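You operate a simulated robot arm through the tools that you are given. There is no shell and no other tool. Be economical: measure what you need, move in short steps, check, and stop when the job is done.

You run a simulated robot arm. Do the job below in one go: nothing can be reset, and whatever is moved stays where it is left.

JOB
Put the blue and green markers back in their cups.
Fine: blue first; turn each cup to the arrow before you fill it.

It is judged by the outcome, as a careful person would: the job done as asked, and still so three seconds after it is handed in. It fails if anything else is knocked over, pushed out of place, dropped, spilled or broken.

ROBOT AND FRAMES
A 5-joint arm with a two-finger parallel gripper, fixed in place. Base frame: the origin is at the foot of the arm, x ahead of it, y to its left, z up; the work surface is at about z = 0. Readings come in m, degrees, newtons and seconds.
With the tool pointing down near the work surface it reaches from about 0.26 to 0.68 m from the base axis. Its first joint turns from -66.0 to 66.0 degrees. The tool tilts only in the upright plane through the base axis and itself; it spins freely about its own axis. Payload 2.9 kg.
The TCP is the grasp point between the finger pads, 0.03 m short of the fingertips. In the tool frame z runs along the fingers and y along their closing line. Largest opening 0.11 m; finger width 0.02, thickness 0.01; the body of the gripper, 0.048 by 0.112 m, starts 0.055 m behind the TCP.
Orientation is that of the tool frame in the base frame, as [roll, pitch, yaw] about the fixed x, y, z axes, in that order (R = Rz(yaw) Ry(pitch) Rx(roll)). With the fingers straight down and closing along the base's y, the tool's x points along the base's -x, its y along +y and its z along -z.

CONTROLS
- The arm moves only by the tool jog_arm. Its argument "increments" is text: rows parted by semicolons, each of 6 numbers parted by spaces: the shift along the tool's x, y, z in units of 20 mm (1.0 is 20 mm), then the turn, a rotation vector about the tool's x, y, z in units of 4 degrees (1.0 is 4 degrees). In form: tx ty tz wx wy wz; .... A call has 1 to 12 rows; each row shifts and turns the commanded pose from where the row before left it, along the tool's axes as they then stand. "grip" is the opening, from 0 (shut) to 1 (fully open), set as the call begins (left out, the last holds). A call with a number of a shift or a turn outside -1 to 1 is refused whole. Rows are played at 5 a second. More than 0.05 m and 8.6 degrees between two rows, or a gripper value outside its range, and nothing of the call is played. Where a pose cannot be reached the arm comes as near as it can. A force on the tool above 40 N (or 10 N above the force at the start of the call, whichever is more), or a blocked arm, ends the call early, and 0.2 s more pass. The fingers move at their own pace (about 0.108 m/s each) and stop on an object; they squeeze with about 30 N. The grip force told is the motor's: it shows also when the fingers shut on nothing. Time passes only in rows, and 0.2 s behind the last, so rows that do not move let the fingers close. The reply holds the time, the measured pose of the TCP, the force on the tool along the base axes, the opening and the grip force, in the units named above and with some noise.
- Cameras (640 x 400 px; columns grow to the right, rows downward): "scene" is fixed at [0.0372, -0.4485, 0.6233]; the picture's right is [0.80, -0.60, 0.00], its down [-0.24, -0.31, -0.92] and it looks along [0.55, 0.73, -0.39] (base axes); focal length 316 px, centre (320, 200). "wrist" rides on the gripper at [0.072, 0.017, -0.103] in the tool frame; the picture's right is [-0.23, 0.97, 0.00], its down [-0.76, -0.18, -0.62] and it looks along [-0.61, -0.14, 0.78] (tool axes); focal length 222 px, centre (320, 200).
- capture(camera): a new picture of that camera. The clock stands still meanwhile.
- locate(camera, pixels): for up to 12 pixels [column, row] of the newest picture of that camera ("zoom" is the newest enlarged one), the place [x, y, z] in the base frame of the surface seen there, good to about 0.002 m. The clock stands still meanwhile.
- enlarge(camera, box): a new picture of the part [left, top, right, bottom] of that camera's present view, enlarged. The clock stands still meanwhile.
- hand_in(): hands the job in; it is judged then, once.

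Go step by step. Measure first, check grasps and placings, and put right what went wrong. The budget is 80 turns and 38 pictures, counting those below and the enlarged ones. Unless the task says otherwise, let go and move clear before handing in, and close with one line.

The tools are called after "Request:" by a JSON object that holds its "op" and its "data". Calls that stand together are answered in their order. jog_arm: Moves the arm, as the interface text tells. Its arguments: {"type":"object","properties":{"increments":{"type":"string"},"grip":{"type":"number"}},"required":["increments"]} The other tools are called the same way: capture (camera) takes a picture; locate (camera, pixels) gives the place of the surface under pixels of a picture; enlarge (camera, box) takes an enlarged picture of a part of a camera's view; hand_in () hands the job in.

At the start:

```text
t: 0.0
eef_pos: [0.3169, -0.0128, 0.5118]
orientation: [180.0, 0.0, 180.0]
ft_force: [0.0, -0.5, -0.5]
grip_width: 0.1102
grip_force: 0.0
```

scene: 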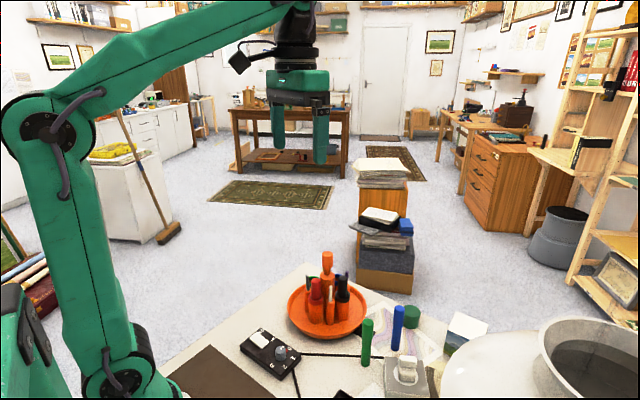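
wrist: 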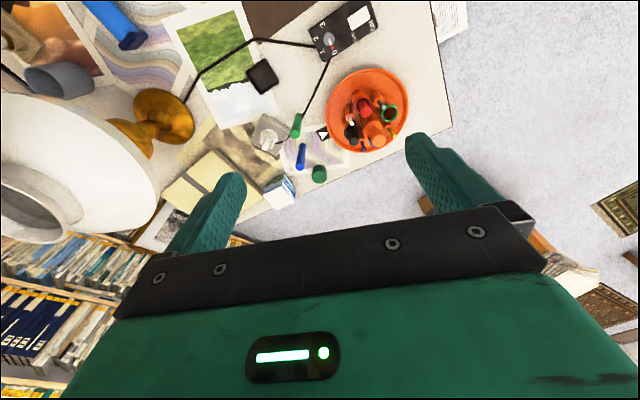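

The scene shows an orange carousel with cups near (327,305), and green and blue markers standing near (367,340) and (397,328). There is also a control box with a knob near (270,350). I'll enlarge these areas first.

Request:
{"op": "enlarge", "data": {"camera": "scene", "box": [220, 240, 460, 400]}}

Request:
{"op": "enlarge", "data": {"camera": "wrist", "box": [220, 0, 440, 220]}}

```text
2.50 times, centred on (340, 320) of scene
```

zoom: 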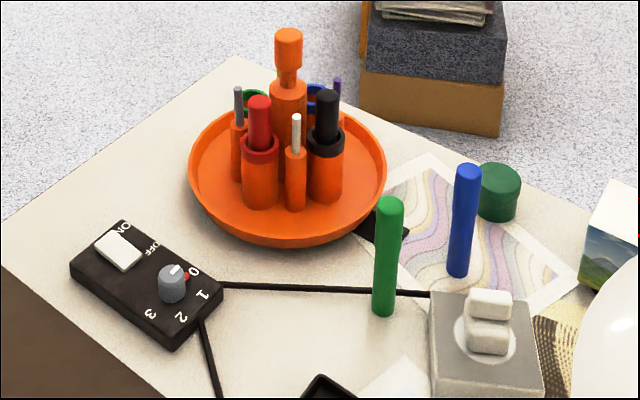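

```text
1.82 times, centred on (330, 110) of wrist
```

zoom: 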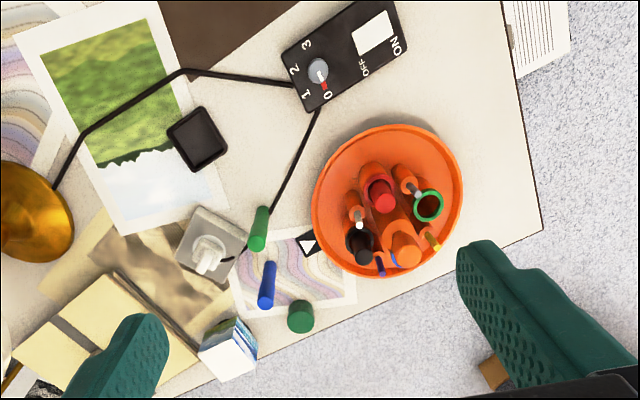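

The carousel has four large cups (red, black, green and blue rims) around a central post, and an arrow card at zoom (307,243). I'll measure these.

Request:
{"op": "locate", "data": {"camera": "zoom", "pixels": [[307, 243], [404, 248], [380, 190], [358, 245], [430, 205], [396, 258], [261, 215], [268, 268], [318, 70], [374, 32], [388, 200], [197, 140]]}}

Request:
{"op": "enlarge", "data": {"camera": "wrist", "box": [270, 60, 430, 190]}}

Request:
{"op": "enlarge", "data": {"camera": "scene", "box": [280, 245, 380, 345]}}

```text
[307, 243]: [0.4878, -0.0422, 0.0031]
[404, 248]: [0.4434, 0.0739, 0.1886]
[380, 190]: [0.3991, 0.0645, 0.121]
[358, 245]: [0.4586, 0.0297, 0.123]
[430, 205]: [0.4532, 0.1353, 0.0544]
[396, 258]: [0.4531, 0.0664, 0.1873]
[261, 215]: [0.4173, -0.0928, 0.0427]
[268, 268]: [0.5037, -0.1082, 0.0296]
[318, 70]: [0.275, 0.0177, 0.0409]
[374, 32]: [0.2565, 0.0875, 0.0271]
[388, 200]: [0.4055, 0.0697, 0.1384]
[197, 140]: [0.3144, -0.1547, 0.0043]
```

```text
3.08 times, centred on (350, 125) of wrist
```

zoom: 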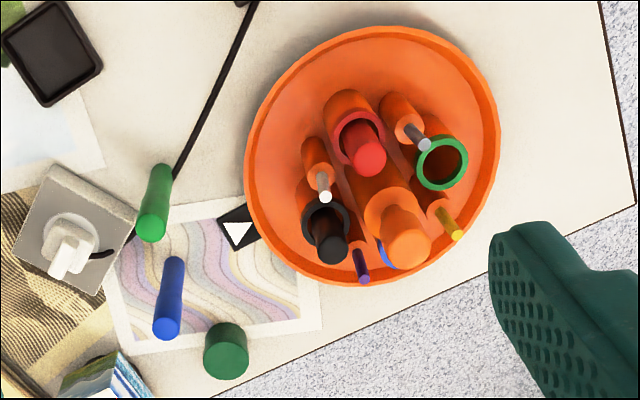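

```text
4.00 times, centred on (330, 295) of scene
```

zoom: 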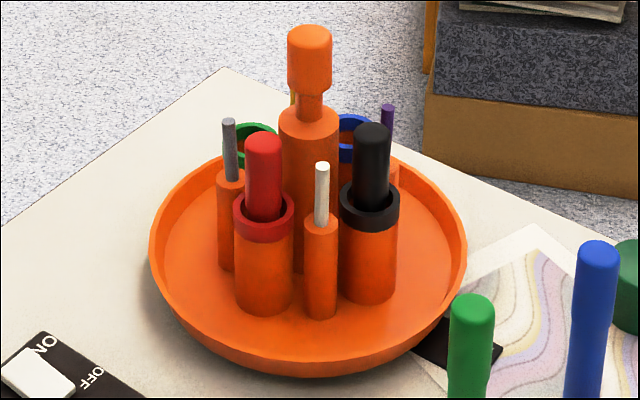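

Both cups look empty, and the centre post seems to be the handle for turning the tray. I'll measure the post, cups, tray and arrow in the scene zoom.

Request:
{"op": "locate", "data": {"camera": "zoom", "pixels": [[310, 70], [310, 32], [310, 140], [290, 70], [330, 70], [310, 105], [256, 127], [352, 118], [263, 140], [371, 128], [153, 250], [464, 250]]}}

Request:
{"op": "locate", "data": {"camera": "scene", "pixels": [[367, 322], [367, 340], [365, 361], [398, 310], [397, 328], [395, 348], [375, 332], [325, 363], [411, 310], [411, 318]]}}

Request:
{"op": "locate", "data": {"camera": "wrist", "pixels": [[392, 103], [371, 147], [366, 115], [356, 140], [323, 133]]}}

```text
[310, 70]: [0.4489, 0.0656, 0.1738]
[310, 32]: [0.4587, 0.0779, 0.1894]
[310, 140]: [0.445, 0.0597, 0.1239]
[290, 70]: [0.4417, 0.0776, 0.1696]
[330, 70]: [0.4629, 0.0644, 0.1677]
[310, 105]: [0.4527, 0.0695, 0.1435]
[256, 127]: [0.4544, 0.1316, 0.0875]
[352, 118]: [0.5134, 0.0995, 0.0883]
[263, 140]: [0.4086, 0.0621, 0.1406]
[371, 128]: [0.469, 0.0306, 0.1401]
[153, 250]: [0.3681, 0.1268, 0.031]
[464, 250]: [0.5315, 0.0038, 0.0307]
```

```text
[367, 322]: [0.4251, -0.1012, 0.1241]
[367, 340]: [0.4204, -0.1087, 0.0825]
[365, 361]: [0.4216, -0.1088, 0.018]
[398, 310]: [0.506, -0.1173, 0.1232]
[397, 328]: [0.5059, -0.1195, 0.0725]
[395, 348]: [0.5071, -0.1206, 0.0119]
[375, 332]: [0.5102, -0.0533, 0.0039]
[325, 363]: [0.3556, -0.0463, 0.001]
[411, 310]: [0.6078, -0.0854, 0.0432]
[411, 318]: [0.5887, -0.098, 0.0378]
```

```text
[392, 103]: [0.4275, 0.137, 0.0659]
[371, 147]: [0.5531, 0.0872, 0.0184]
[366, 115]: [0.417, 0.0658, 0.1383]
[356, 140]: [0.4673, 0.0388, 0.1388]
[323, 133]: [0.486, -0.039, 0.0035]
```

From these, the post axis is about (0.455, 0.075), and the black cup is at the arrow (about 285° around the axis). Blue needs a clockwise turn of about 90°, then green another 90°. I'll move above the post and look from there.

Request:
{"op": "jog_arm", "data": {"increments": "-0.986 0.629 0.8 0 0 0;-0.986 0.629 0.8 0 0 0;-0.986 0.629 0.8 0 0 0;-0.986 0.629 0.8 0 0 0;-0.986 0.629 0.8 0 0 0;-0.986 0.629 0.8 0 0 0;-0.986 0.629 0.8 0 0 0;0 0 0 0 0 0", "grip": 0.7}}

Request:
{"op": "capture", "data": {"camera": "wrist"}}

```text
t: 1.8
eef_pos: [0.4563, 0.0758, 0.4002]
orientation: [-180.0, 0.2, 180.0]
ft_force: [-0.8, 0.1, -0.5]
grip_width: 0.077
grip_force: 0.1
```

```text
31 pictures are left
```

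wrist: 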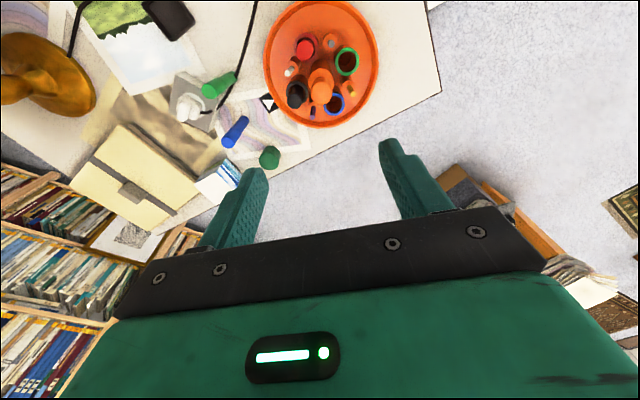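

Request:
{"op": "enlarge", "data": {"camera": "wrist", "box": [210, 0, 390, 130]}}

```text
3.08 times, centred on (300, 65) of wrist
```

zoom: 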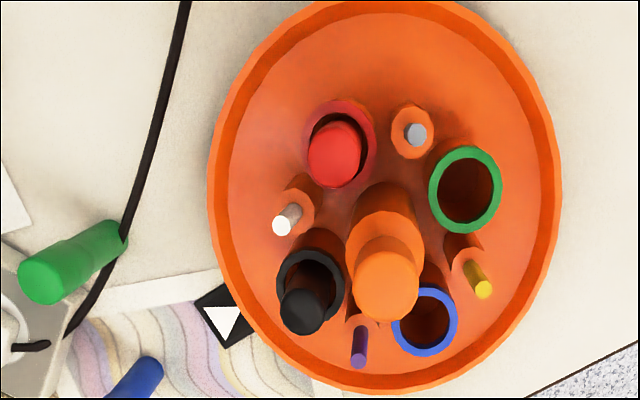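

Request:
{"op": "locate", "data": {"camera": "zoom", "pixels": [[205, 308], [239, 308], [223, 340], [465, 170], [465, 148], [496, 190], [432, 190], [465, 231], [425, 290], [394, 322], [456, 318], [425, 354]]}}

Request:
{"op": "locate", "data": {"camera": "zoom", "pixels": [[385, 285], [385, 245], [370, 215], [285, 222], [300, 205], [415, 133], [400, 130], [478, 290], [360, 360], [355, 330], [302, 305], [335, 145]]}}

Request:
{"op": "locate", "data": {"camera": "zoom", "pixels": [[212, 200], [560, 210], [400, 392], [390, 4], [307, 120], [372, 130], [280, 285], [342, 290], [312, 257], [225, 285], [205, 300], [232, 345]]}}

```text
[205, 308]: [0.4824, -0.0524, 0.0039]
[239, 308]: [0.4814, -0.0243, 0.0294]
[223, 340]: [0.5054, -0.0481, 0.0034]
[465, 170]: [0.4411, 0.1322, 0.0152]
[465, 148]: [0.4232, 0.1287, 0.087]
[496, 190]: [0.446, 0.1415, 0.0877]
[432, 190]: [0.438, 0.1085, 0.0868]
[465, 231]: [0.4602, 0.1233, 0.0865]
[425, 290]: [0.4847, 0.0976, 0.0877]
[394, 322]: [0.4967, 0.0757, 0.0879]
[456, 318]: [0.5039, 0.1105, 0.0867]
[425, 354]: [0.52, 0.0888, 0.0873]
```

```text
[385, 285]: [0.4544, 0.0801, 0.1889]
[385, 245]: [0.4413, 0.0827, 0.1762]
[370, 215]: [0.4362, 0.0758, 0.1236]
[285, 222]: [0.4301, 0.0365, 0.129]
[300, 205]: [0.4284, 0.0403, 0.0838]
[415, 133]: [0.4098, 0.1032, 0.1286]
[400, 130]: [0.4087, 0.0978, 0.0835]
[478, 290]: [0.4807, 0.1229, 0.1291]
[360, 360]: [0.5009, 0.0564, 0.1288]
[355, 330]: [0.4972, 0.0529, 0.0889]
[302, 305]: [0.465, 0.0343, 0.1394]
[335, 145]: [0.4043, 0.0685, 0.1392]
```

```text
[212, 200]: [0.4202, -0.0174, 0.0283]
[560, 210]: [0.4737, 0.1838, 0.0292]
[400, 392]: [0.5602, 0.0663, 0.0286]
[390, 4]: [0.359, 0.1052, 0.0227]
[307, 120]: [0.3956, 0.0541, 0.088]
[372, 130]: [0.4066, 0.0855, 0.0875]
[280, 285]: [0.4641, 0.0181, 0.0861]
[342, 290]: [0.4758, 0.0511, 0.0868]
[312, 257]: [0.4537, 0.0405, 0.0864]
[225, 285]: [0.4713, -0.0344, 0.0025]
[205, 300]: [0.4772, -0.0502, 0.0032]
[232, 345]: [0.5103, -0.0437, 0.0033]
```

The arrow points at the tray centre from about 286°. Tray and knob are centred near (0.4555, 0.080), with blue at 16° and green at 108°. I'll line up and come down around the knob (top at z 0.189) with a narrower opening, stopping first just above it.

Request:
{"op": "jog_arm", "data": {"increments": "0.04 0.21 1 0 0 0;0 0 1 0 0 0;0 0 1 0 0 0;0 0 1 0 0 0;0 0 1 0 0 0;0 0 1 0 0 0;0 0 1 0 0 0;0 0 1 0 0 0;0 0 0.8 0 0 0;0 0 0 0 0 0", "grip": 0.48}}

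Request:
{"op": "capture", "data": {"camera": "wrist"}}

```text
t: 4.0
eef_pos: [0.4543, 0.0788, 0.2233]
orientation: [180.0, 0.1, 180.0]
ft_force: [0.4, -0.1, 0.1]
grip_width: 0.0526
grip_force: 0.1
```

```text
29 pictures are left
```

wrist: 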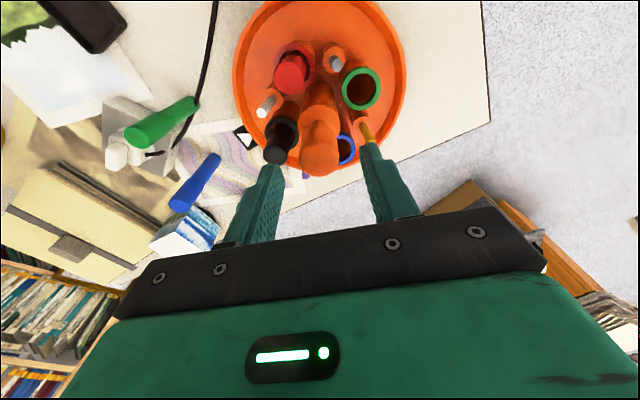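

The knob top at (320,155) is centred between the fingers. I'll check its position before going down.

Request:
{"op": "locate", "data": {"camera": "wrist", "pixels": [[320, 160], [303, 160], [337, 160], [320, 145], [320, 172], [275, 158], [366, 135], [305, 135], [335, 135]]}}

```text
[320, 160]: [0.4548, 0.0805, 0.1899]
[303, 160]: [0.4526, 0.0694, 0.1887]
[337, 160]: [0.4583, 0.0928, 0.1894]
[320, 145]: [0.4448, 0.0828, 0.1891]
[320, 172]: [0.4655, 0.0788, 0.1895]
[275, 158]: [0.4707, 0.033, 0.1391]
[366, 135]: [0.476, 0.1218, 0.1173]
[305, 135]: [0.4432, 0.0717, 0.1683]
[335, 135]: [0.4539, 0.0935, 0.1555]
```

Knob centre is (0.4555, 0.081). I'll go down to z of about 0.175 and close.

Request:
{"op": "jog_arm", "data": {"increments": "-0.05 0.09 0.8 0 0 0;0 0 0.8 0 0 0;0 0 0.8 0 0 0;0 0 0 0 0 0"}}

Request:
{"op": "jog_arm", "data": {"increments": "0 0 0 0 0 0;0 0 0 0 0 0;0 0 0 0 0 0", "grip": 0}}

```text
t: 5.0
eef_pos: [0.4557, 0.0813, 0.1755]
orientation: [-180.0, 0.0, 180.0]
ft_force: [0.0, -0.1, -0.1]
grip_width: 0.0526
grip_force: 0.1
```

```text
t: 5.7
eef_pos: [0.4548, 0.079, 0.1758]
orientation: [-179.9, -0.1, 179.7]
ft_force: [0.5, -4.0, 0.3]
grip_width: 0.0288
grip_force: 45.0
stopped in row 3: the force on the tool passed its limit (the readings are from after the stop); the commanded pose is now the measured one
```

The knob is held (width 0.0288). I'll turn it clockwise in stages, 20° first as a test.

Request:
{"op": "jog_arm", "data": {"increments": "0 0 0 0 0 0.5;0 0 0 0 0 1;0 0 0 0 0 1;0 0 0 0 0 1;0 0 0 0 0 1;0 0 0 0 0 0.5;0 0 0 0 0 0"}}

Request:
{"op": "enlarge", "data": {"camera": "scene", "box": [260, 245, 420, 365]}}

```text
t: 7.3
eef_pos: [0.4561, 0.0783, 0.1766]
orientation: [180.0, -0.1, 159.5]
ft_force: [-0.8, -10.4, -6.4]
grip_width: 0.029
grip_force: 44.7
```

```text
3.33 times, centred on (340, 305) of scene
```

zoom: 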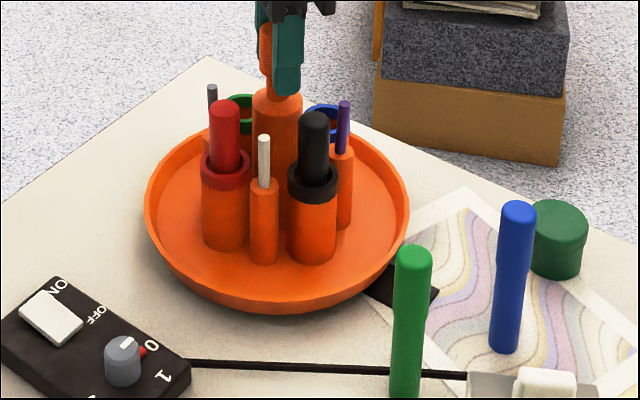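

The tray turns with the knob, with moderate forces. I'll continue another 24° and watch the force.

Request:
{"op": "jog_arm", "data": {"increments": "0 0 0 0 0 1;0 0 0 0 0 1;0 0 0 0 0 1;0 0 0 0 0 1;0 0 0 0 0 1;0 0 0 0 0 1;0 0 0 0 0 0"}}

```text
t: 8.9
eef_pos: [0.4558, 0.0776, 0.1754]
orientation: [-180.0, 0.0, 135.7]
ft_force: [-2.7, -19.5, -1.5]
grip_width: 0.0288
grip_force: 45.4
```

Side force in −y has grown to about 20 N, so the grasp is slightly off-axis. I'll ease the commanded position 1.5 mm toward −y and check.

Request:
{"op": "jog_arm", "data": {"increments": "-0.055 -0.055 0 0 0 0;0 0 0 0 0 0"}}

```text
t: 9.5
eef_pos: [0.4559, 0.0779, 0.1764]
orientation: [-180.0, 0.1, 135.9]
ft_force: [-4.3, 1.2, 0.5]
grip_width: 0.0288
grip_force: 44.8
```

The force is relieved. Continuing the turn by 24°.

Request:
{"op": "jog_arm", "data": {"increments": "0 0 0 0 0 1;0 0 0 0 0 1;0 0 0 0 0 1;0 0 0 0 0 1;0 0 0 0 0 1;0 0 0 0 0 1;0 0 0 0 0 0"}}

```text
t: 11.1
eef_pos: [0.4556, 0.0772, 0.1755]
orientation: [-180.0, -0.1, 111.8]
ft_force: [-11.9, 26.8, 1.7]
grip_width: 0.0287
grip_force: 44.9
```

Now the force is +27 N in y. I'll relieve it by about 2 mm along tool +x, then continue in smaller steps.

Request:
{"op": "jog_arm", "data": {"increments": "0.09 0 0 0 0 0;0 0 0 0 0 0"}}

```text
t: 11.7
eef_pos: [0.4554, 0.0773, 0.176]
orientation: [180.0, 0.0, 111.6]
ft_force: [-4.6, 5.2, 2.0]
grip_width: 0.0286
grip_force: 44.9
```

Request:
{"op": "jog_arm", "data": {"increments": "0.02 0 0 0 0 1;0.02 0 0 0 0 1;0.02 0 0 0 0 1;0 0 0 0 0 0"}}

Request:
{"op": "capture", "data": {"camera": "wrist"}}

```text
t: 12.7
eef_pos: [0.4553, 0.0783, 0.1776]
orientation: [180.0, 0.1, 99.4]
ft_force: [3.7, -33.1, 5.7]
grip_width: 0.0288
grip_force: 45.0
```

```text
27 pictures are left
```

wrist: 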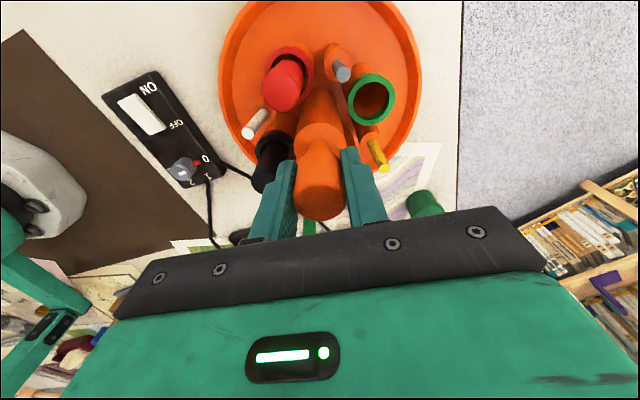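

The force is now −33 N in y, so my drift compensation overshot. I'll back it out along tool −x and measure the cups.

Request:
{"op": "jog_arm", "data": {"increments": "-0.08 0 0 0 0 0;0 0 0 0 0 0"}}

Request:
{"op": "locate", "data": {"camera": "wrist", "pixels": [[350, 100], [393, 100], [370, 76], [368, 124], [284, 96], [250, 125], [341, 70], [379, 160]]}}

```text
t: 13.3
eef_pos: [0.4555, 0.0785, 0.1765]
orientation: [-180.0, 0.0, 99.7]
ft_force: [3.7, -24.3, 1.7]
grip_width: 0.0288
grip_force: 45.0
```

```text
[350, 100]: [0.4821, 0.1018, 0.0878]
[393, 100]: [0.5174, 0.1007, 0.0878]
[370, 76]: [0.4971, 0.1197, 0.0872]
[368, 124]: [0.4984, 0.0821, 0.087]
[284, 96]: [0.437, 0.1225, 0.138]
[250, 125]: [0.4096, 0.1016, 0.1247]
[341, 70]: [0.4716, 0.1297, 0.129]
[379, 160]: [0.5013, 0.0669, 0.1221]
```

Green is at about 27°, so roughly 10° remain. I'll relieve the force a bit more and finish the turn to yaw of about 89.

Request:
{"op": "jog_arm", "data": {"increments": "-0.06 0 0 0 0 0;0 0 0 0 0 0.9;0 0 0 0 0 0.9;0 0 0 0 0 0.85;0 0 0 0 0 0"}}

```text
t: 14.5
eef_pos: [0.4556, 0.0779, 0.1753]
orientation: [179.9, 0.0, 89.2]
ft_force: [0.3, 10.1, 1.8]
grip_width: 0.0288
grip_force: 45.1
```

Turn done. Opening slightly and rising clear of the knob to check the tray.

Request:
{"op": "jog_arm", "data": {"increments": "0 0 0 0 0 0;0 0 0 0 0 0;0 0 -1 0 0 0;0 0 -1 0 0 0;0 0 -1 0 0 0;0 0 -1 0 0 0;0 0 -1 0 0 0;0 0 -1 0 0 0;0 0 -1 0 0 0;0 0 -1 0 0 0;0 0 0 0 0 0", "grip": 0.45}}

Request:
{"op": "capture", "data": {"camera": "wrist"}}

```text
t: 16.9
eef_pos: [0.4554, 0.0779, 0.3364]
orientation: [-179.9, -0.1, 89.2]
ft_force: [0.2, 0.5, -0.5]
grip_width: 0.0496
grip_force: 0.1
```

```text
26 pictures are left
```

wrist: 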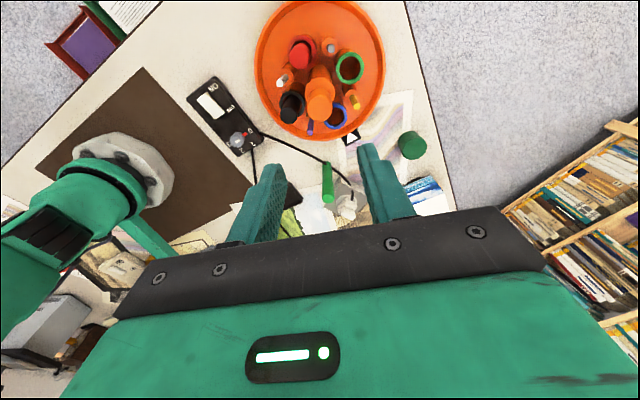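

The blue cup now sits near the arrow (340,115 vs 350,137). I'll measure it closely.

Request:
{"op": "enlarge", "data": {"camera": "wrist", "box": [250, 0, 410, 150]}}

```text
2.67 times, centred on (330, 75) of wrist
```

zoom: 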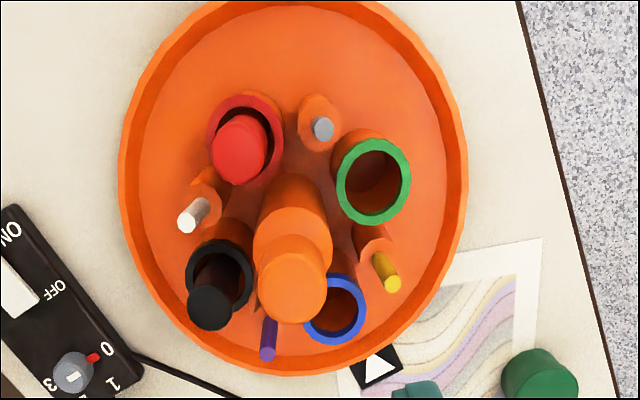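

Request:
{"op": "locate", "data": {"camera": "zoom", "pixels": [[336, 341], [360, 316], [312, 332], [350, 280], [340, 181], [406, 181], [373, 142], [372, 221], [292, 286], [122, 170], [465, 170], [362, 380]]}}

Request:
{"op": "locate", "data": {"camera": "zoom", "pixels": [[300, 370], [180, 320], [400, 50], [398, 374], [374, 352], [391, 284], [268, 352], [210, 306], [192, 270], [250, 270], [327, 286], [335, 303]]}}

```text
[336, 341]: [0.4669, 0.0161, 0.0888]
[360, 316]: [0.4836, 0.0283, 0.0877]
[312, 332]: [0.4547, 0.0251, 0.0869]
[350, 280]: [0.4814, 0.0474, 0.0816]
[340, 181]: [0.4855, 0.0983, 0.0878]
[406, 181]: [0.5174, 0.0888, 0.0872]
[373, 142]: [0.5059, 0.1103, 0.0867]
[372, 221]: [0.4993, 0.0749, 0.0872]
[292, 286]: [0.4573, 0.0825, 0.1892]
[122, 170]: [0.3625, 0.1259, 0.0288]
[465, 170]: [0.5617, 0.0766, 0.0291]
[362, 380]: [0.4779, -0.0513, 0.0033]
```

```text
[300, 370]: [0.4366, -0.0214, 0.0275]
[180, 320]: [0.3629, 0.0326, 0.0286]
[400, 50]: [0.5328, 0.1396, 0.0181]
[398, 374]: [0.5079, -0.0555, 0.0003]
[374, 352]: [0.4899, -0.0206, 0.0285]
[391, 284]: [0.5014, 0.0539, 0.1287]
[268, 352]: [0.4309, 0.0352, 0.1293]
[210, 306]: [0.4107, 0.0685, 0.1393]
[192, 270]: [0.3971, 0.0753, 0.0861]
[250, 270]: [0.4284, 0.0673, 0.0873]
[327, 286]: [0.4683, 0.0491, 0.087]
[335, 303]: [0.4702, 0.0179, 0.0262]
```

Blue cup centre is (0.4696, 0.0336), which is at the arrow, and green is at 16.6° as planned. Next I'll spin so the fingers close tangentially (yaw 106°) and move above the blue marker.

Request:
{"op": "jog_arm", "data": {"increments": "0 0 0 0 0 -0.84;0 0 0 0 0 -0.84;0 0 0 0 0 -0.84;0 0 0 0 0 -0.84;0 0 0 0 0 -0.84;0 0 0 0 0 0", "grip": 0.55}}

Request:
{"op": "jog_arm", "data": {"increments": "-0.912 0.0155 0 0 0 0;-0.912 0.0155 0 0 0 0;-0.912 0.0155 0 0 0 0;-0.912 0.0155 0 0 0 0;-0.912 0.0155 0 0 0 0;-0.912 0.0155 0 0 0 0;-0.912 0.0155 0 0 0 0;-0.912 0.0155 0 0 0 0;-0.912 0.0155 0 0 0 0;-0.912 0.0155 0 0 0 0;-0.912 0.0155 0 0 0 0;0 0 0 0 0 0"}}

Request:
{"op": "capture", "data": {"camera": "wrist"}}

```text
t: 18.3
eef_pos: [0.4553, 0.0761, 0.3367]
orientation: [-179.9, 0.0, 106.1]
ft_force: [-0.1, -0.1, -0.4]
grip_width: 0.0603
grip_force: 0.1
```

```text
t: 20.9
eef_pos: [0.5131, -0.1141, 0.3348]
orientation: [-179.9, 0.1, 105.8]
ft_force: [0.6, 0.3, 1.7]
grip_width: 0.0603
grip_force: 0.0
```

```text
24 pictures are left
```

wrist: 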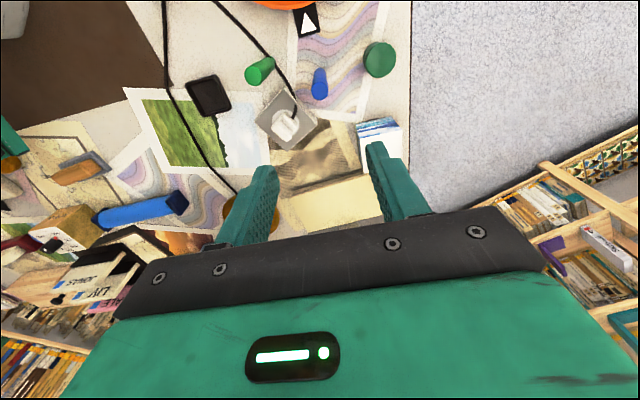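

Request:
{"op": "enlarge", "data": {"camera": "wrist", "box": [230, 30, 400, 130]}}

```text
3.76 times, centred on (315, 80) of wrist
```

zoom: 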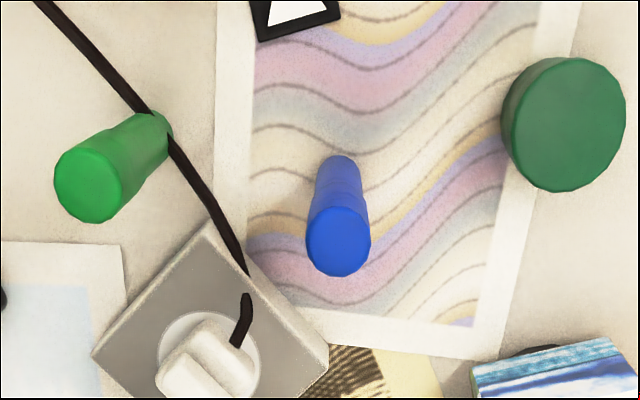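

Request:
{"op": "locate", "data": {"camera": "zoom", "pixels": [[338, 240], [308, 242], [369, 242], [338, 212], [338, 270], [338, 165], [89, 185], [57, 185], [120, 185], [89, 152], [89, 219], [165, 125]]}}

```text
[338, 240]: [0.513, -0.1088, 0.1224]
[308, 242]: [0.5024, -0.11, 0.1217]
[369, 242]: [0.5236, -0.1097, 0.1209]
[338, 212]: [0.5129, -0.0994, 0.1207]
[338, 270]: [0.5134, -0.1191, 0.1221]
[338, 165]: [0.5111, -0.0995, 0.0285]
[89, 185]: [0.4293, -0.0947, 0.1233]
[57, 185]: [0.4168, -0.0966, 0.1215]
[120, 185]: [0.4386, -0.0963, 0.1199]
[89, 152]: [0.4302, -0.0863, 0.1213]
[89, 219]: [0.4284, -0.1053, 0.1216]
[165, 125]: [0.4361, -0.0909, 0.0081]
```

Blue's top is at (0.513, −0.110, 0.122), radius about 10.5 mm. I'll descend to just above it and check alignment.

Request:
{"op": "jog_arm", "data": {"increments": "0.17 0.05 0.9 0 0 0;0 0 0.9 0 0 0;0 0 0.9 0 0 0;0 0 0.9 0 0 0;0 0 0.9 0 0 0;0 0 0.9 0 0 0;0 0 0.9 0 0 0;0 0 0.9 0 0 0;0 0 0.9 0 0 0;0 0 0 0 0 0"}}

Request:
{"op": "capture", "data": {"camera": "wrist"}}

```text
t: 23.1
eef_pos: [0.5125, -0.1108, 0.1742]
orientation: [-180.0, -0.1, 105.8]
ft_force: [-0.5, -0.3, 0.5]
grip_width: 0.0606
grip_force: 0.1
```

```text
22 pictures are left
```

wrist: 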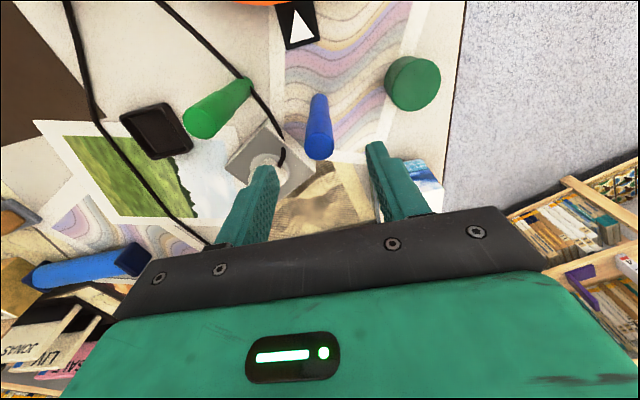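

Request:
{"op": "locate", "data": {"camera": "wrist", "pixels": [[319, 145], [319, 134], [319, 155], [307, 145], [331, 145]]}}

```text
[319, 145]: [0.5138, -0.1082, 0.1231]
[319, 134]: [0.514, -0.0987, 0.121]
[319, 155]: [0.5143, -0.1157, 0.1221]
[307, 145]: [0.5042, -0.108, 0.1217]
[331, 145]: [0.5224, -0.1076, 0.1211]
```

Aligned within 2 mm. I'll correct, go down to z 0.113 and close.

Request:
{"op": "jog_arm", "data": {"increments": "0.07 0.07 0.8 0 0 0;0 0 0.8 0 0 0;0 0 0.8 0 0 0;0 0 0.66 0 0 0;0 0 0 0 0 0"}}

Request:
{"op": "jog_arm", "data": {"increments": "0 0 0 0 0 0;0 0 0 0 0 0;0 0 0 0 0 0", "grip": 0}}

```text
t: 24.3
eef_pos: [0.5147, -0.1103, 0.1126]
orientation: [-179.9, 0.1, 105.9]
ft_force: [0.0, -0.3, 0.1]
grip_width: 0.0604
grip_force: 0.0
```

```text
t: 25.1
eef_pos: [0.5137, -0.1098, 0.1127]
orientation: [-179.9, -0.1, 105.9]
ft_force: [-0.5, 0.1, 0.2]
grip_width: 0.0219
grip_force: 30.2
```

Blue is held (width 0.0219). Lifting straight up, then moving over its cup.

Request:
{"op": "jog_arm", "data": {"increments": "0 0 -0.5 0 0 0;0 0 -1 0 0 0;0 0 -1 0 0 0;0 0 -1 0 0 0;0 0 -1 0 0 0;0 0 -1 0 0 0;0 0 -1 0 0 0;0 0 0 0 0 0"}}

Request:
{"op": "jog_arm", "data": {"increments": "0.83 -0.0145 0 0 0 0;0.83 -0.0145 0 0 0 0;0.83 -0.0145 0 0 0 0;0.83 -0.0145 0 0 0 0;0.83 -0.0145 0 0 0 0;0.83 -0.0145 0 0 0 0;0.83 -0.0145 0 0 0 0;0.83 -0.0145 0 0 0 0;0.83 -0.0145 0 0 0 0;0 0 0 0 0 0;0 0 0 0 0 0"}}

Request:
{"op": "capture", "data": {"camera": "wrist"}}

Request:
{"op": "enlarge", "data": {"camera": "scene", "box": [240, 220, 440, 360]}}

```text
t: 26.9
eef_pos: [0.5137, -0.1095, 0.2424]
orientation: [179.8, 0.1, 105.9]
ft_force: [0.3, 0.2, -1.2]
grip_width: 0.0218
grip_force: 29.8
```

```text
t: 29.3
eef_pos: [0.4697, 0.0343, 0.2424]
orientation: [-179.9, -0.1, 105.9]
ft_force: [-1.0, -0.4, -0.7]
grip_width: 0.0216
grip_force: 29.6
```

```text
21 pictures are left
```

wrist: 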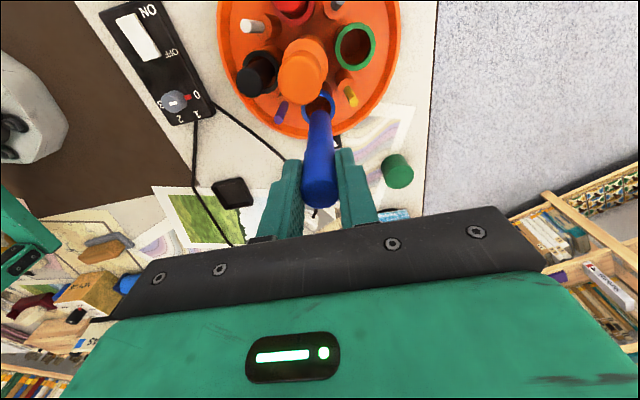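

```text
2.86 times, centred on (340, 290) of scene
```

zoom: 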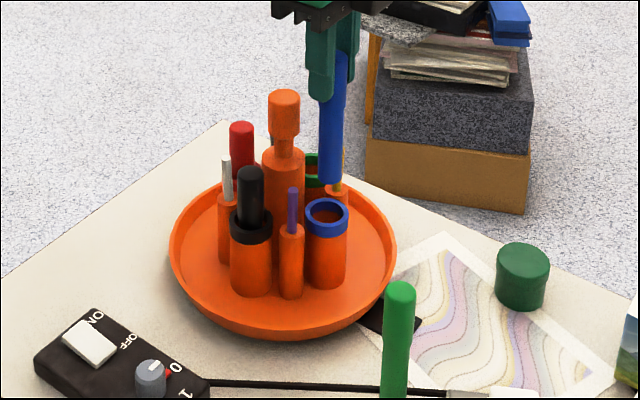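

The marker hangs over the blue cup. I'll measure the rim and the marker's lower end in this zoom.

Request:
{"op": "locate", "data": {"camera": "zoom", "pixels": [[326, 233], [308, 217], [346, 215], [326, 201], [328, 175], [332, 120], [330, 140]]}}

```text
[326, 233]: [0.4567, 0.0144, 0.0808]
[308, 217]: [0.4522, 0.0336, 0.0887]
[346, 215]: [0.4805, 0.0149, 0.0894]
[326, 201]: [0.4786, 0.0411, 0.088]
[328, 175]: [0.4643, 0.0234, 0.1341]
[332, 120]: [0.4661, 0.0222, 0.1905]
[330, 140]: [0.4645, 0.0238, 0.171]
```

With the camera bias calibrated out (using the known marker position), the cup centre is about (0.469, 0.034), which matches the TCP. Lowering in.

Request:
{"op": "jog_arm", "data": {"increments": "0 -0.02 0.8 0 0 0;0 0 0.7 0 0 0;0 0 0.5 0 0 0;0 0 0.5 0 0 0;0 0 0.5 0 0 0;0 0 0 0 0 0"}}

Request:
{"op": "enlarge", "data": {"camera": "scene", "box": [280, 230, 400, 330]}}

```text
t: 30.7
eef_pos: [0.4697, 0.0332, 0.1824]
orientation: [-180.0, 0.0, 105.9]
ft_force: [-0.8, -0.1, -1.0]
grip_width: 0.0216
grip_force: 30.0
```

```text
4.00 times, centred on (340, 280) of scene
```

zoom: 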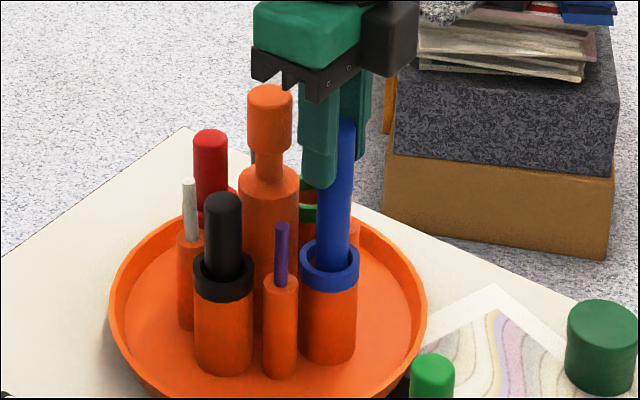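

The marker's lower end is inside the rim, no contact force. Lowering further.

Request:
{"op": "jog_arm", "data": {"increments": "0 0 0.5 0 0 0;0 0 0.5 0 0 0;0 0 0.5 0 0 0;0 0 0.5 0 0 0;0 0 0.4 0 0 0;0 0 0 0 0 0"}}

```text
t: 32.1
eef_pos: [0.47, 0.0343, 0.134]
orientation: [-179.9, 0.0, 105.9]
ft_force: [0.4, -0.5, -0.1]
grip_width: 0.0217
grip_force: 30.2
```

Request:
{"op": "jog_arm", "data": {"increments": "0 0 0.1 0 0 0;0 0 0.1 0 0 0;0 0 0 0 0 0"}}

Request:
{"op": "enlarge", "data": {"camera": "scene", "box": [280, 230, 400, 330]}}

```text
t: 32.9
eef_pos: [0.471, 0.0336, 0.1329]
orientation: [179.7, 0.1, 106.0]
ft_force: [-1.8, 0.1, 28.9]
grip_width: 0.0218
grip_force: 29.8
```

```text
4.00 times, centred on (340, 280) of scene
```

zoom: 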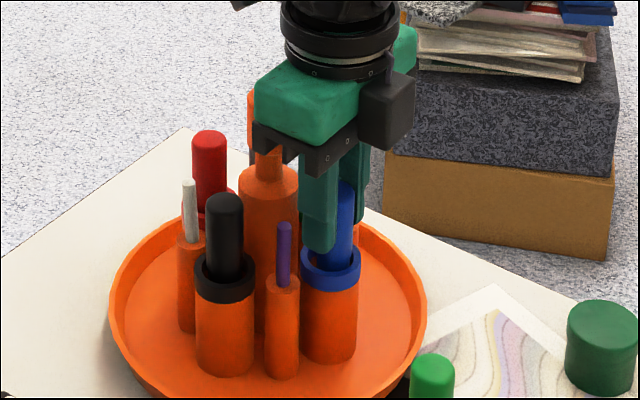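

The marker is seated: 29 N of upward force at z 0.133. I'll ease up 2 mm, open narrowly and rise.

Request:
{"op": "jog_arm", "data": {"increments": "0 0 -0.08 0 0 0;0 0 0 0 0 0"}}

Request:
{"op": "jog_arm", "data": {"increments": "0 0 0 0 0 0;0 0 0 0 0 0;0 0 -0.5 0 0 0;0 0 -0.5 0 0 0;0 0 -1 0 0 0;0 0 -1 0 0 0;0 0 -1 0 0 0;0 0 -1 0 0 0;0 0 -1 0 0 0;0 0 0 0 0 0", "grip": 0.36}}

Request:
{"op": "capture", "data": {"camera": "wrist"}}

```text
t: 33.5
eef_pos: [0.4704, 0.0343, 0.1317]
orientation: [-180.0, 0.0, 105.9]
ft_force: [1.9, -1.4, 19.6]
grip_width: 0.0212
grip_force: 29.4
```

```text
t: 35.7
eef_pos: [0.4695, 0.0331, 0.2518]
orientation: [-179.8, 0.0, 106.0]
ft_force: [0.1, -0.6, -0.4]
grip_width: 0.0395
grip_force: 0.1
```

```text
17 pictures are left
```

wrist: 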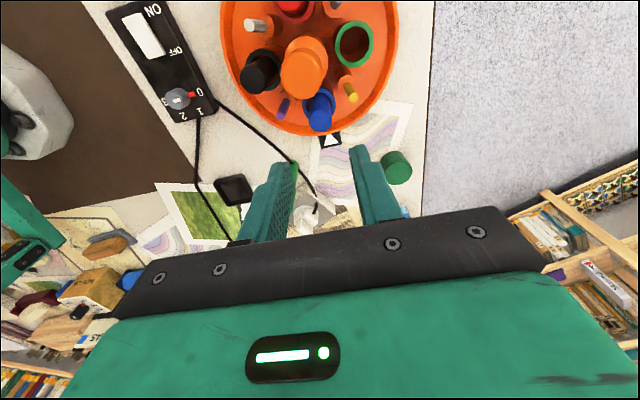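

Blue is in its cup at the arrow. Next I'll go over the knob axis (0.4555, 0.078), opening 0.05, and come down.

Request:
{"op": "jog_arm", "data": {"increments": "0.78 -0.02 0 0 0 0;0.78 -0.02 0 0 0 0;0.79 -0.02 0 0 0 0;0 0 0.6 0 0 0;0 0 0.6 0 0 0;0 0 0 0 0 0", "grip": 0.46}}

Request:
{"op": "capture", "data": {"camera": "wrist"}}

```text
t: 37.1
eef_pos: [0.4553, 0.0786, 0.2282]
orientation: [-180.0, -0.1, 105.9]
ft_force: [-0.8, -0.3, -0.5]
grip_width: 0.0507
grip_force: 0.0
```

```text
16 pictures are left
```

wrist: 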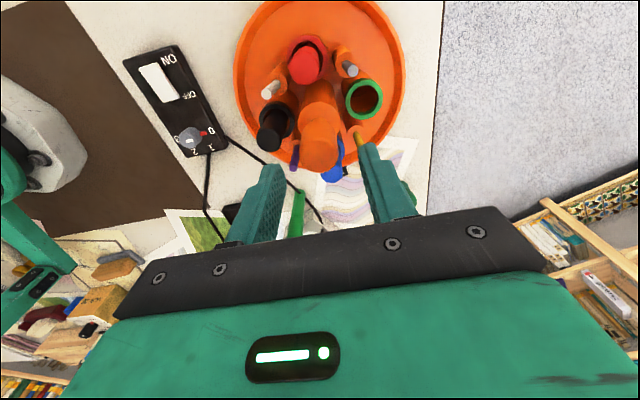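

Knob centred at column 320. Going down and gripping.

Request:
{"op": "jog_arm", "data": {"increments": "0 0 0.9 0 0 0;0 0 0.9 0 0 0;0 0 0.8 0 0 0;0 0 0 0 0 0"}}

Request:
{"op": "jog_arm", "data": {"increments": "0 0 0 0 0 0;0 0 0 0 0 0;0 0 0 0 0 0", "grip": 0}}

```text
t: 38.1
eef_pos: [0.4554, 0.0788, 0.1758]
orientation: [-179.9, -0.1, 105.8]
ft_force: [0.2, -1.1, -0.8]
grip_width: 0.0505
grip_force: 0.1
```

```text
t: 38.9
eef_pos: [0.455, 0.0783, 0.1754]
orientation: [-179.8, -0.1, 105.9]
ft_force: [-10.2, -2.0, 0.4]
grip_width: 0.0289
grip_force: 44.9
```

Knob gripped. Turning clockwise in stages with force checks.

Request:
{"op": "jog_arm", "data": {"increments": "0 -0.03 0 0 0 0.5;0 0 0 0 0 1;0 0 0 0 0 1;0 0 0 0 0 1;0 0 0 0 0 1;0 0 0 0 0 0.5;0 0 0 0 0 0"}}

```text
t: 40.5
eef_pos: [0.4565, 0.0781, 0.1755]
orientation: [-179.7, 0.1, 85.8]
ft_force: [-10.7, 1.7, -7.7]
grip_width: 0.029
grip_force: 45.0
```

Request:
{"op": "jog_arm", "data": {"increments": "0 -0.02 0 0 0 1;0 0 0 0 0 1;0 0 0 0 0 1;0 0 0 0 0 1;0 0 0 0 0 1;0 0 0 0 0 0"}}

```text
t: 41.9
eef_pos: [0.4554, 0.0786, 0.1773]
orientation: [180.0, 0.0, 65.8]
ft_force: [1.1, 3.9, -18.7]
grip_width: 0.0286
grip_force: 45.3
```

Lateral forces are small, and z shows −19 N, so I'll ease down slightly and go on.

Request:
{"op": "jog_arm", "data": {"increments": "0 0 0.04 0 0 0;0 0 0 0 0 1;0 0 0 0 0 1;0 0 0 0 0 1;0 0 0 0 0 1;0 0 0 0 0 1;0 0 0 0 0 0"}}

```text
t: 43.5
eef_pos: [0.4553, 0.0778, 0.1759]
orientation: [-180.0, 0.0, 45.9]
ft_force: [0.2, 0.4, 2.2]
grip_width: 0.0286
grip_force: 44.7
```

Forces are near zero after 60°. Turning the last 30° in two goes.

Request:
{"op": "jog_arm", "data": {"increments": "0 0 0 0 0 1;0 0 0 0 0 1;0 0 0 0 0 1;0 0 0 0 0 1;0 0 0 0 0 0"}}

Request:
{"op": "jog_arm", "data": {"increments": "0 0 0 0 0 1;0 0 0 0 0 1;0 0 0 0 0 1;0 0 0 0 0 0.5;0 0 0 0 0 0;0 0 0 0 0 0"}}

```text
t: 44.7
eef_pos: [0.4549, 0.0792, 0.1766]
orientation: [180.0, 0.0, 29.9]
ft_force: [-4.8, 3.6, 13.2]
grip_width: 0.0287
grip_force: 45.0
```

```text
t: 45.7
eef_pos: [0.4558, 0.0784, 0.1745]
orientation: [-180.0, 0.0, 17.6]
ft_force: [-1.7, 1.7, 1.4]
grip_width: 0.029
grip_force: 44.6
out of reach, approached as far as the arm can: row 4
stopped in row 4: the force on the tool passed its limit (the readings are from after the stop); the commanded pose is now the measured one
```

The arm reached 17.6° (a spin limit), so I'm within 2° of the target. I'll release, rise and measure.

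Request:
{"op": "jog_arm", "data": {"increments": "0 0 0 0 0 0;0 0 0 0 0 0;0 0 -1 0 0 0;0 0 -1 0 0 0;0 0 -1 0 0 0;0 0 -1 0 0 0;0 0 -1 0 0 0;0 0 -1 0 0 0;0 0 -1 0 0 0;0 0 -1 0 0 0;0 0 0 0 0 0", "grip": 0.45}}

Request:
{"op": "jog_arm", "data": {"increments": "0 0 0 0 0 -1;0 0 0 0 0 -1;0 0 0 0 0 -1;0 0 0 0 0 -1;0 0 0 0 0 -1;0 0 0 0 0 -1;0 0 0 0 0 -1;0 0 0 0 0 -1;0 0 0 0 0 -1;0 0 0 0 0 -1;0 0 0 0 0 -1;0 0 0 0 0 -1"}}

Request:
{"op": "jog_arm", "data": {"increments": "0 0 0 0 0 -1;0 0 0 0 0 -1;0 0 0 0 0 -1;0 0 0 0 0 -1;0 0 0 0 0 -1;0 0 0 0 0 -1;0 0 0 0 0 -1;0 0 0 0 0 -1;0 0 0 0 0 -1;0 0 0 0 0 -1;0 0 0 0 0 0"}}

Request:
{"op": "enlarge", "data": {"camera": "wrist", "box": [240, 0, 420, 150]}}

```text
t: 48.1
eef_pos: [0.4559, 0.078, 0.3363]
orientation: [-180.0, -0.1, 17.5]
ft_force: [-0.6, 0.0, -0.7]
grip_width: 0.0496
grip_force: 0.1
```

```text
t: 50.7
eef_pos: [0.4553, 0.0783, 0.3346]
orientation: [179.9, 0.1, 65.5]
ft_force: [-0.1, 0.2, 0.5]
grip_width: 0.0494
grip_force: 0.2
```

```text
t: 53.1
eef_pos: [0.4552, 0.0786, 0.3355]
orientation: [180.0, 0.0, 105.6]
ft_force: [0.1, -0.6, -0.2]
grip_width: 0.0495
grip_force: 0.1
```

```text
2.67 times, centred on (330, 75) of wrist
```

zoom: 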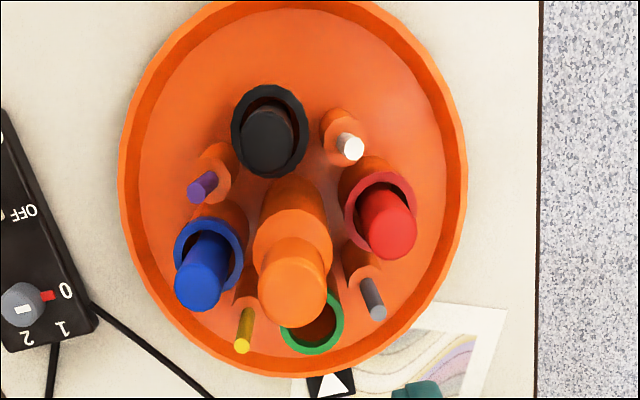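

Request:
{"op": "locate", "data": {"camera": "zoom", "pixels": [[312, 352], [340, 315], [288, 335], [325, 346], [346, 210], [412, 210], [241, 344], [374, 306], [232, 135], [308, 135], [270, 87], [270, 176]]}}

Request:
{"op": "locate", "data": {"camera": "zoom", "pixels": [[335, 300], [343, 328], [302, 349], [319, 392], [354, 389], [330, 370], [349, 149], [200, 187], [175, 262], [242, 262], [205, 290], [380, 172]]}}

```text
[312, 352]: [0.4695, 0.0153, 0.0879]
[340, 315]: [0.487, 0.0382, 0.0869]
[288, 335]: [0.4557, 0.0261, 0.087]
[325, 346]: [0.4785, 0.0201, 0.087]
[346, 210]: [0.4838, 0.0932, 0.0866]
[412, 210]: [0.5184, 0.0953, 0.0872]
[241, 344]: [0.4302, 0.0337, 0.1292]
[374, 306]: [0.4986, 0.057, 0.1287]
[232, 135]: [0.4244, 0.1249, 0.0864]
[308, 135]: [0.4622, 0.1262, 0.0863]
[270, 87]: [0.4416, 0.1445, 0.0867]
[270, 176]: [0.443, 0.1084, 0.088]
```

```text
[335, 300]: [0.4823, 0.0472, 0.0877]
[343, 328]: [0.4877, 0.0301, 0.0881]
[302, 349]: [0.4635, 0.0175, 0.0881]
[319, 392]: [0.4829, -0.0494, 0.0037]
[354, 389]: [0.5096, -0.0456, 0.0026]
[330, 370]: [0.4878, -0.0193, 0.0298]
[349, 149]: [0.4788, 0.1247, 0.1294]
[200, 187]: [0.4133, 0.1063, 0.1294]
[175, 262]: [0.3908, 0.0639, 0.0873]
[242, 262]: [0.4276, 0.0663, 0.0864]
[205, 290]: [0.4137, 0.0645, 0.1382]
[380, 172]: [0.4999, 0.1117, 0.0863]
```

Green's rim fits a centre of (0.4707, 0.0335), about 288°, lined up with the arrow (about 287°). Moving above the green marker.

Request:
{"op": "jog_arm", "data": {"increments": "-0.805 -0.363 0 0 0 0;-0.805 -0.363 0 0 0 0;-0.805 -0.363 0 0 0 0;-0.805 -0.363 0 0 0 0;-0.805 -0.363 0 0 0 0;-0.805 -0.363 0 0 0 0;-0.805 -0.363 0 0 0 0;-0.805 -0.363 0 0 0 0;-0.805 -0.363 0 0 0 0;-0.805 -0.363 0 0 0 0;0 0 0 0 0 0", "grip": 0.55}}

Request:
{"op": "jog_arm", "data": {"increments": "0 0 1 0 0 0;0 0 1 0 0 0;0 0 1 0 0 0;0 0 1 0 0 0;0 0 1 0 0 0;0 0 1 0 0 0;0 0 1 0 0 0;0 0 1 0 0 0;0 0 0 0 0 0"}}

Request:
{"op": "capture", "data": {"camera": "wrist"}}

```text
t: 55.5
eef_pos: [0.4282, -0.0963, 0.3363]
orientation: [180.0, -0.1, 105.6]
ft_force: [-1.0, 0.9, 1.3]
grip_width: 0.0607
grip_force: 0.0
```

```text
t: 57.5
eef_pos: [0.4279, -0.0955, 0.1749]
orientation: [-179.9, 0.1, 105.4]
ft_force: [-0.3, 0.5, -0.4]
grip_width: 0.0604
grip_force: 0.1
```

```text
14 pictures are left
```

wrist: 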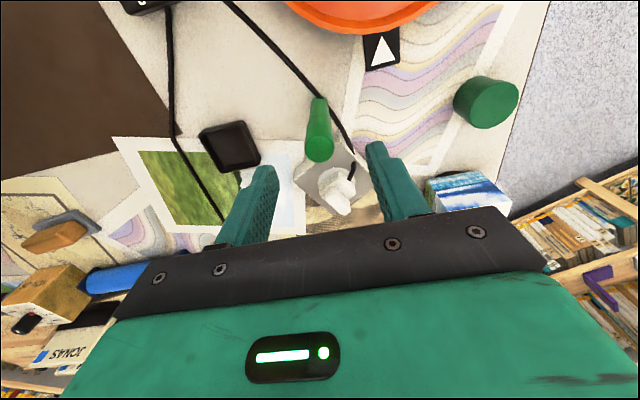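

Request:
{"op": "locate", "data": {"camera": "wrist", "pixels": [[319, 148], [319, 136], [319, 159], [306, 148], [332, 148], [335, 180], [340, 195], [350, 170]]}}

```text
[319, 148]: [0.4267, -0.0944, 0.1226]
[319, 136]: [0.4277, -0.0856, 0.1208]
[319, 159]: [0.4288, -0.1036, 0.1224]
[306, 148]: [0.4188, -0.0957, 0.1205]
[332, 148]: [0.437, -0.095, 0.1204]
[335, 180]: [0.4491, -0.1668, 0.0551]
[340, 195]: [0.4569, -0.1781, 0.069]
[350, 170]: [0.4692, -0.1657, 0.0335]
```

Green's top centre (0.428, −0.095) is under the TCP and the plug is well clear. Going down to z 0.113 and closing.

Request:
{"op": "jog_arm", "data": {"increments": "0 0 0.8 0 0 0;0 0 0.8 0 0 0;0 0 0.8 0 0 0;0 0 0.68 0 0 0;0 0 0 0 0 0"}}

Request:
{"op": "jog_arm", "data": {"increments": "0 0 0 0 0 0;0 0 0 0 0 0;0 0 0 0 0 0", "grip": 0}}

Request:
{"op": "jog_arm", "data": {"increments": "0 0 -0.5 0 0 0;0 0 -1 0 0 0;0 0 -1 0 0 0;0 0 -1 0 0 0;0 0 -1 0 0 0;0 0 -1 0 0 0;0 0 -1 0 0 0;0 0 0 0 0 0"}}

```text
t: 58.7
eef_pos: [0.4288, -0.0969, 0.1146]
orientation: [180.0, 0.1, 105.6]
ft_force: [0.3, -0.3, 0.8]
grip_width: 0.0604
grip_force: 0.0
```

```text
t: 59.5
eef_pos: [0.4279, -0.0964, 0.1157]
orientation: [-180.0, 0.0, 105.5]
ft_force: [-0.3, -0.7, 0.7]
grip_width: 0.0219
grip_force: 29.5
```

```text
t: 61.3
eef_pos: [0.4272, -0.0979, 0.2436]
orientation: [180.0, 0.0, 105.4]
ft_force: [1.2, -0.3, -0.5]
grip_width: 0.0219
grip_force: 30.4
```

Green is held. Moving over its cup.

Request:
{"op": "jog_arm", "data": {"increments": "0.813 0.542 0 0 0 0;0.813 0.542 0 0 0 0;0.813 0.542 0 0 0 0;0.813 0.542 0 0 0 0;0.813 0.542 0 0 0 0;0.813 0.542 0 0 0 0;0.813 0.542 0 0 0 0;0 0 0 0 0 0;0 0 0 0 0 0"}}

Request:
{"op": "enlarge", "data": {"camera": "scene", "box": [240, 220, 440, 360]}}

Request:
{"op": "capture", "data": {"camera": "wrist"}}

```text
t: 63.3
eef_pos: [0.471, 0.0334, 0.2444]
orientation: [179.9, 0.0, 105.5]
ft_force: [0.4, -0.7, -0.7]
grip_width: 0.0217
grip_force: 30.0
```

```text
2.86 times, centred on (340, 290) of scene
```

zoom: 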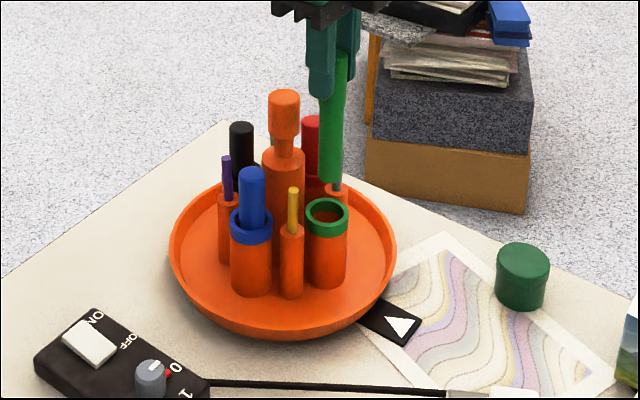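

```text
12 pictures are left
```

wrist: 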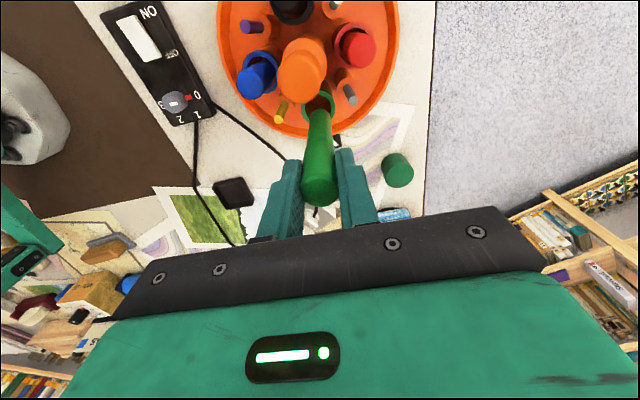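

The picture matches the blue placing almost pixel for pixel: rim centre (327,217), marker tip (330,180). Lowering in.

Request:
{"op": "jog_arm", "data": {"increments": "0 0 0.8 0 0 0;0 0 0.7 0 0 0;0 0 0.5 0 0 0;0 0 0.5 0 0 0;0 0 0.5 0 0 0;0 0 0 0 0 0"}}

Request:
{"op": "enlarge", "data": {"camera": "scene", "box": [280, 230, 400, 330]}}

```text
t: 64.7
eef_pos: [0.4705, 0.0327, 0.1839]
orientation: [180.0, 0.0, 105.5]
ft_force: [-0.8, 0.5, -1.2]
grip_width: 0.0213
grip_force: 30.0
```

```text
4.00 times, centred on (340, 280) of scene
```

zoom: 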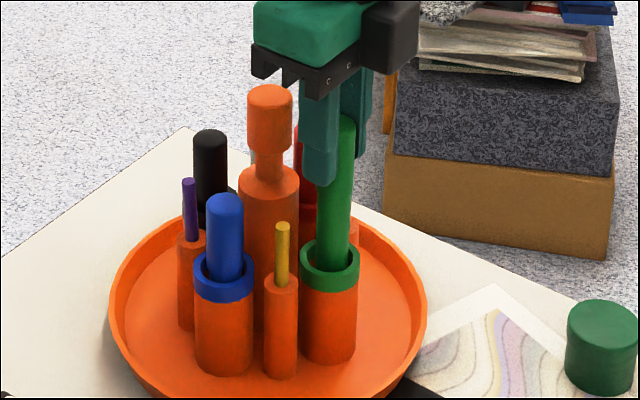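

Request:
{"op": "jog_arm", "data": {"increments": "0 0 0.5 0 0 0;0 0 0.5 0 0 0;0 0 0.5 0 0 0;0 0 0.5 0 0 0;0 0 0.4 0 0 0;0 0 0 0 0 0"}}

Request:
{"op": "jog_arm", "data": {"increments": "0 0 0.07 0 0 0;0 0 0.07 0 0 0;0 0 0 0 0 0"}}

```text
t: 66.1
eef_pos: [0.4712, 0.0331, 0.1353]
orientation: [180.0, 0.0, 105.5]
ft_force: [-0.1, -0.4, -0.3]
grip_width: 0.0216
grip_force: 29.7
```

```text
t: 66.9
eef_pos: [0.4724, 0.034, 0.1354]
orientation: [179.8, 0.1, 105.5]
ft_force: [-2.3, 0.7, 16.6]
grip_width: 0.0215
grip_force: 29.9
```

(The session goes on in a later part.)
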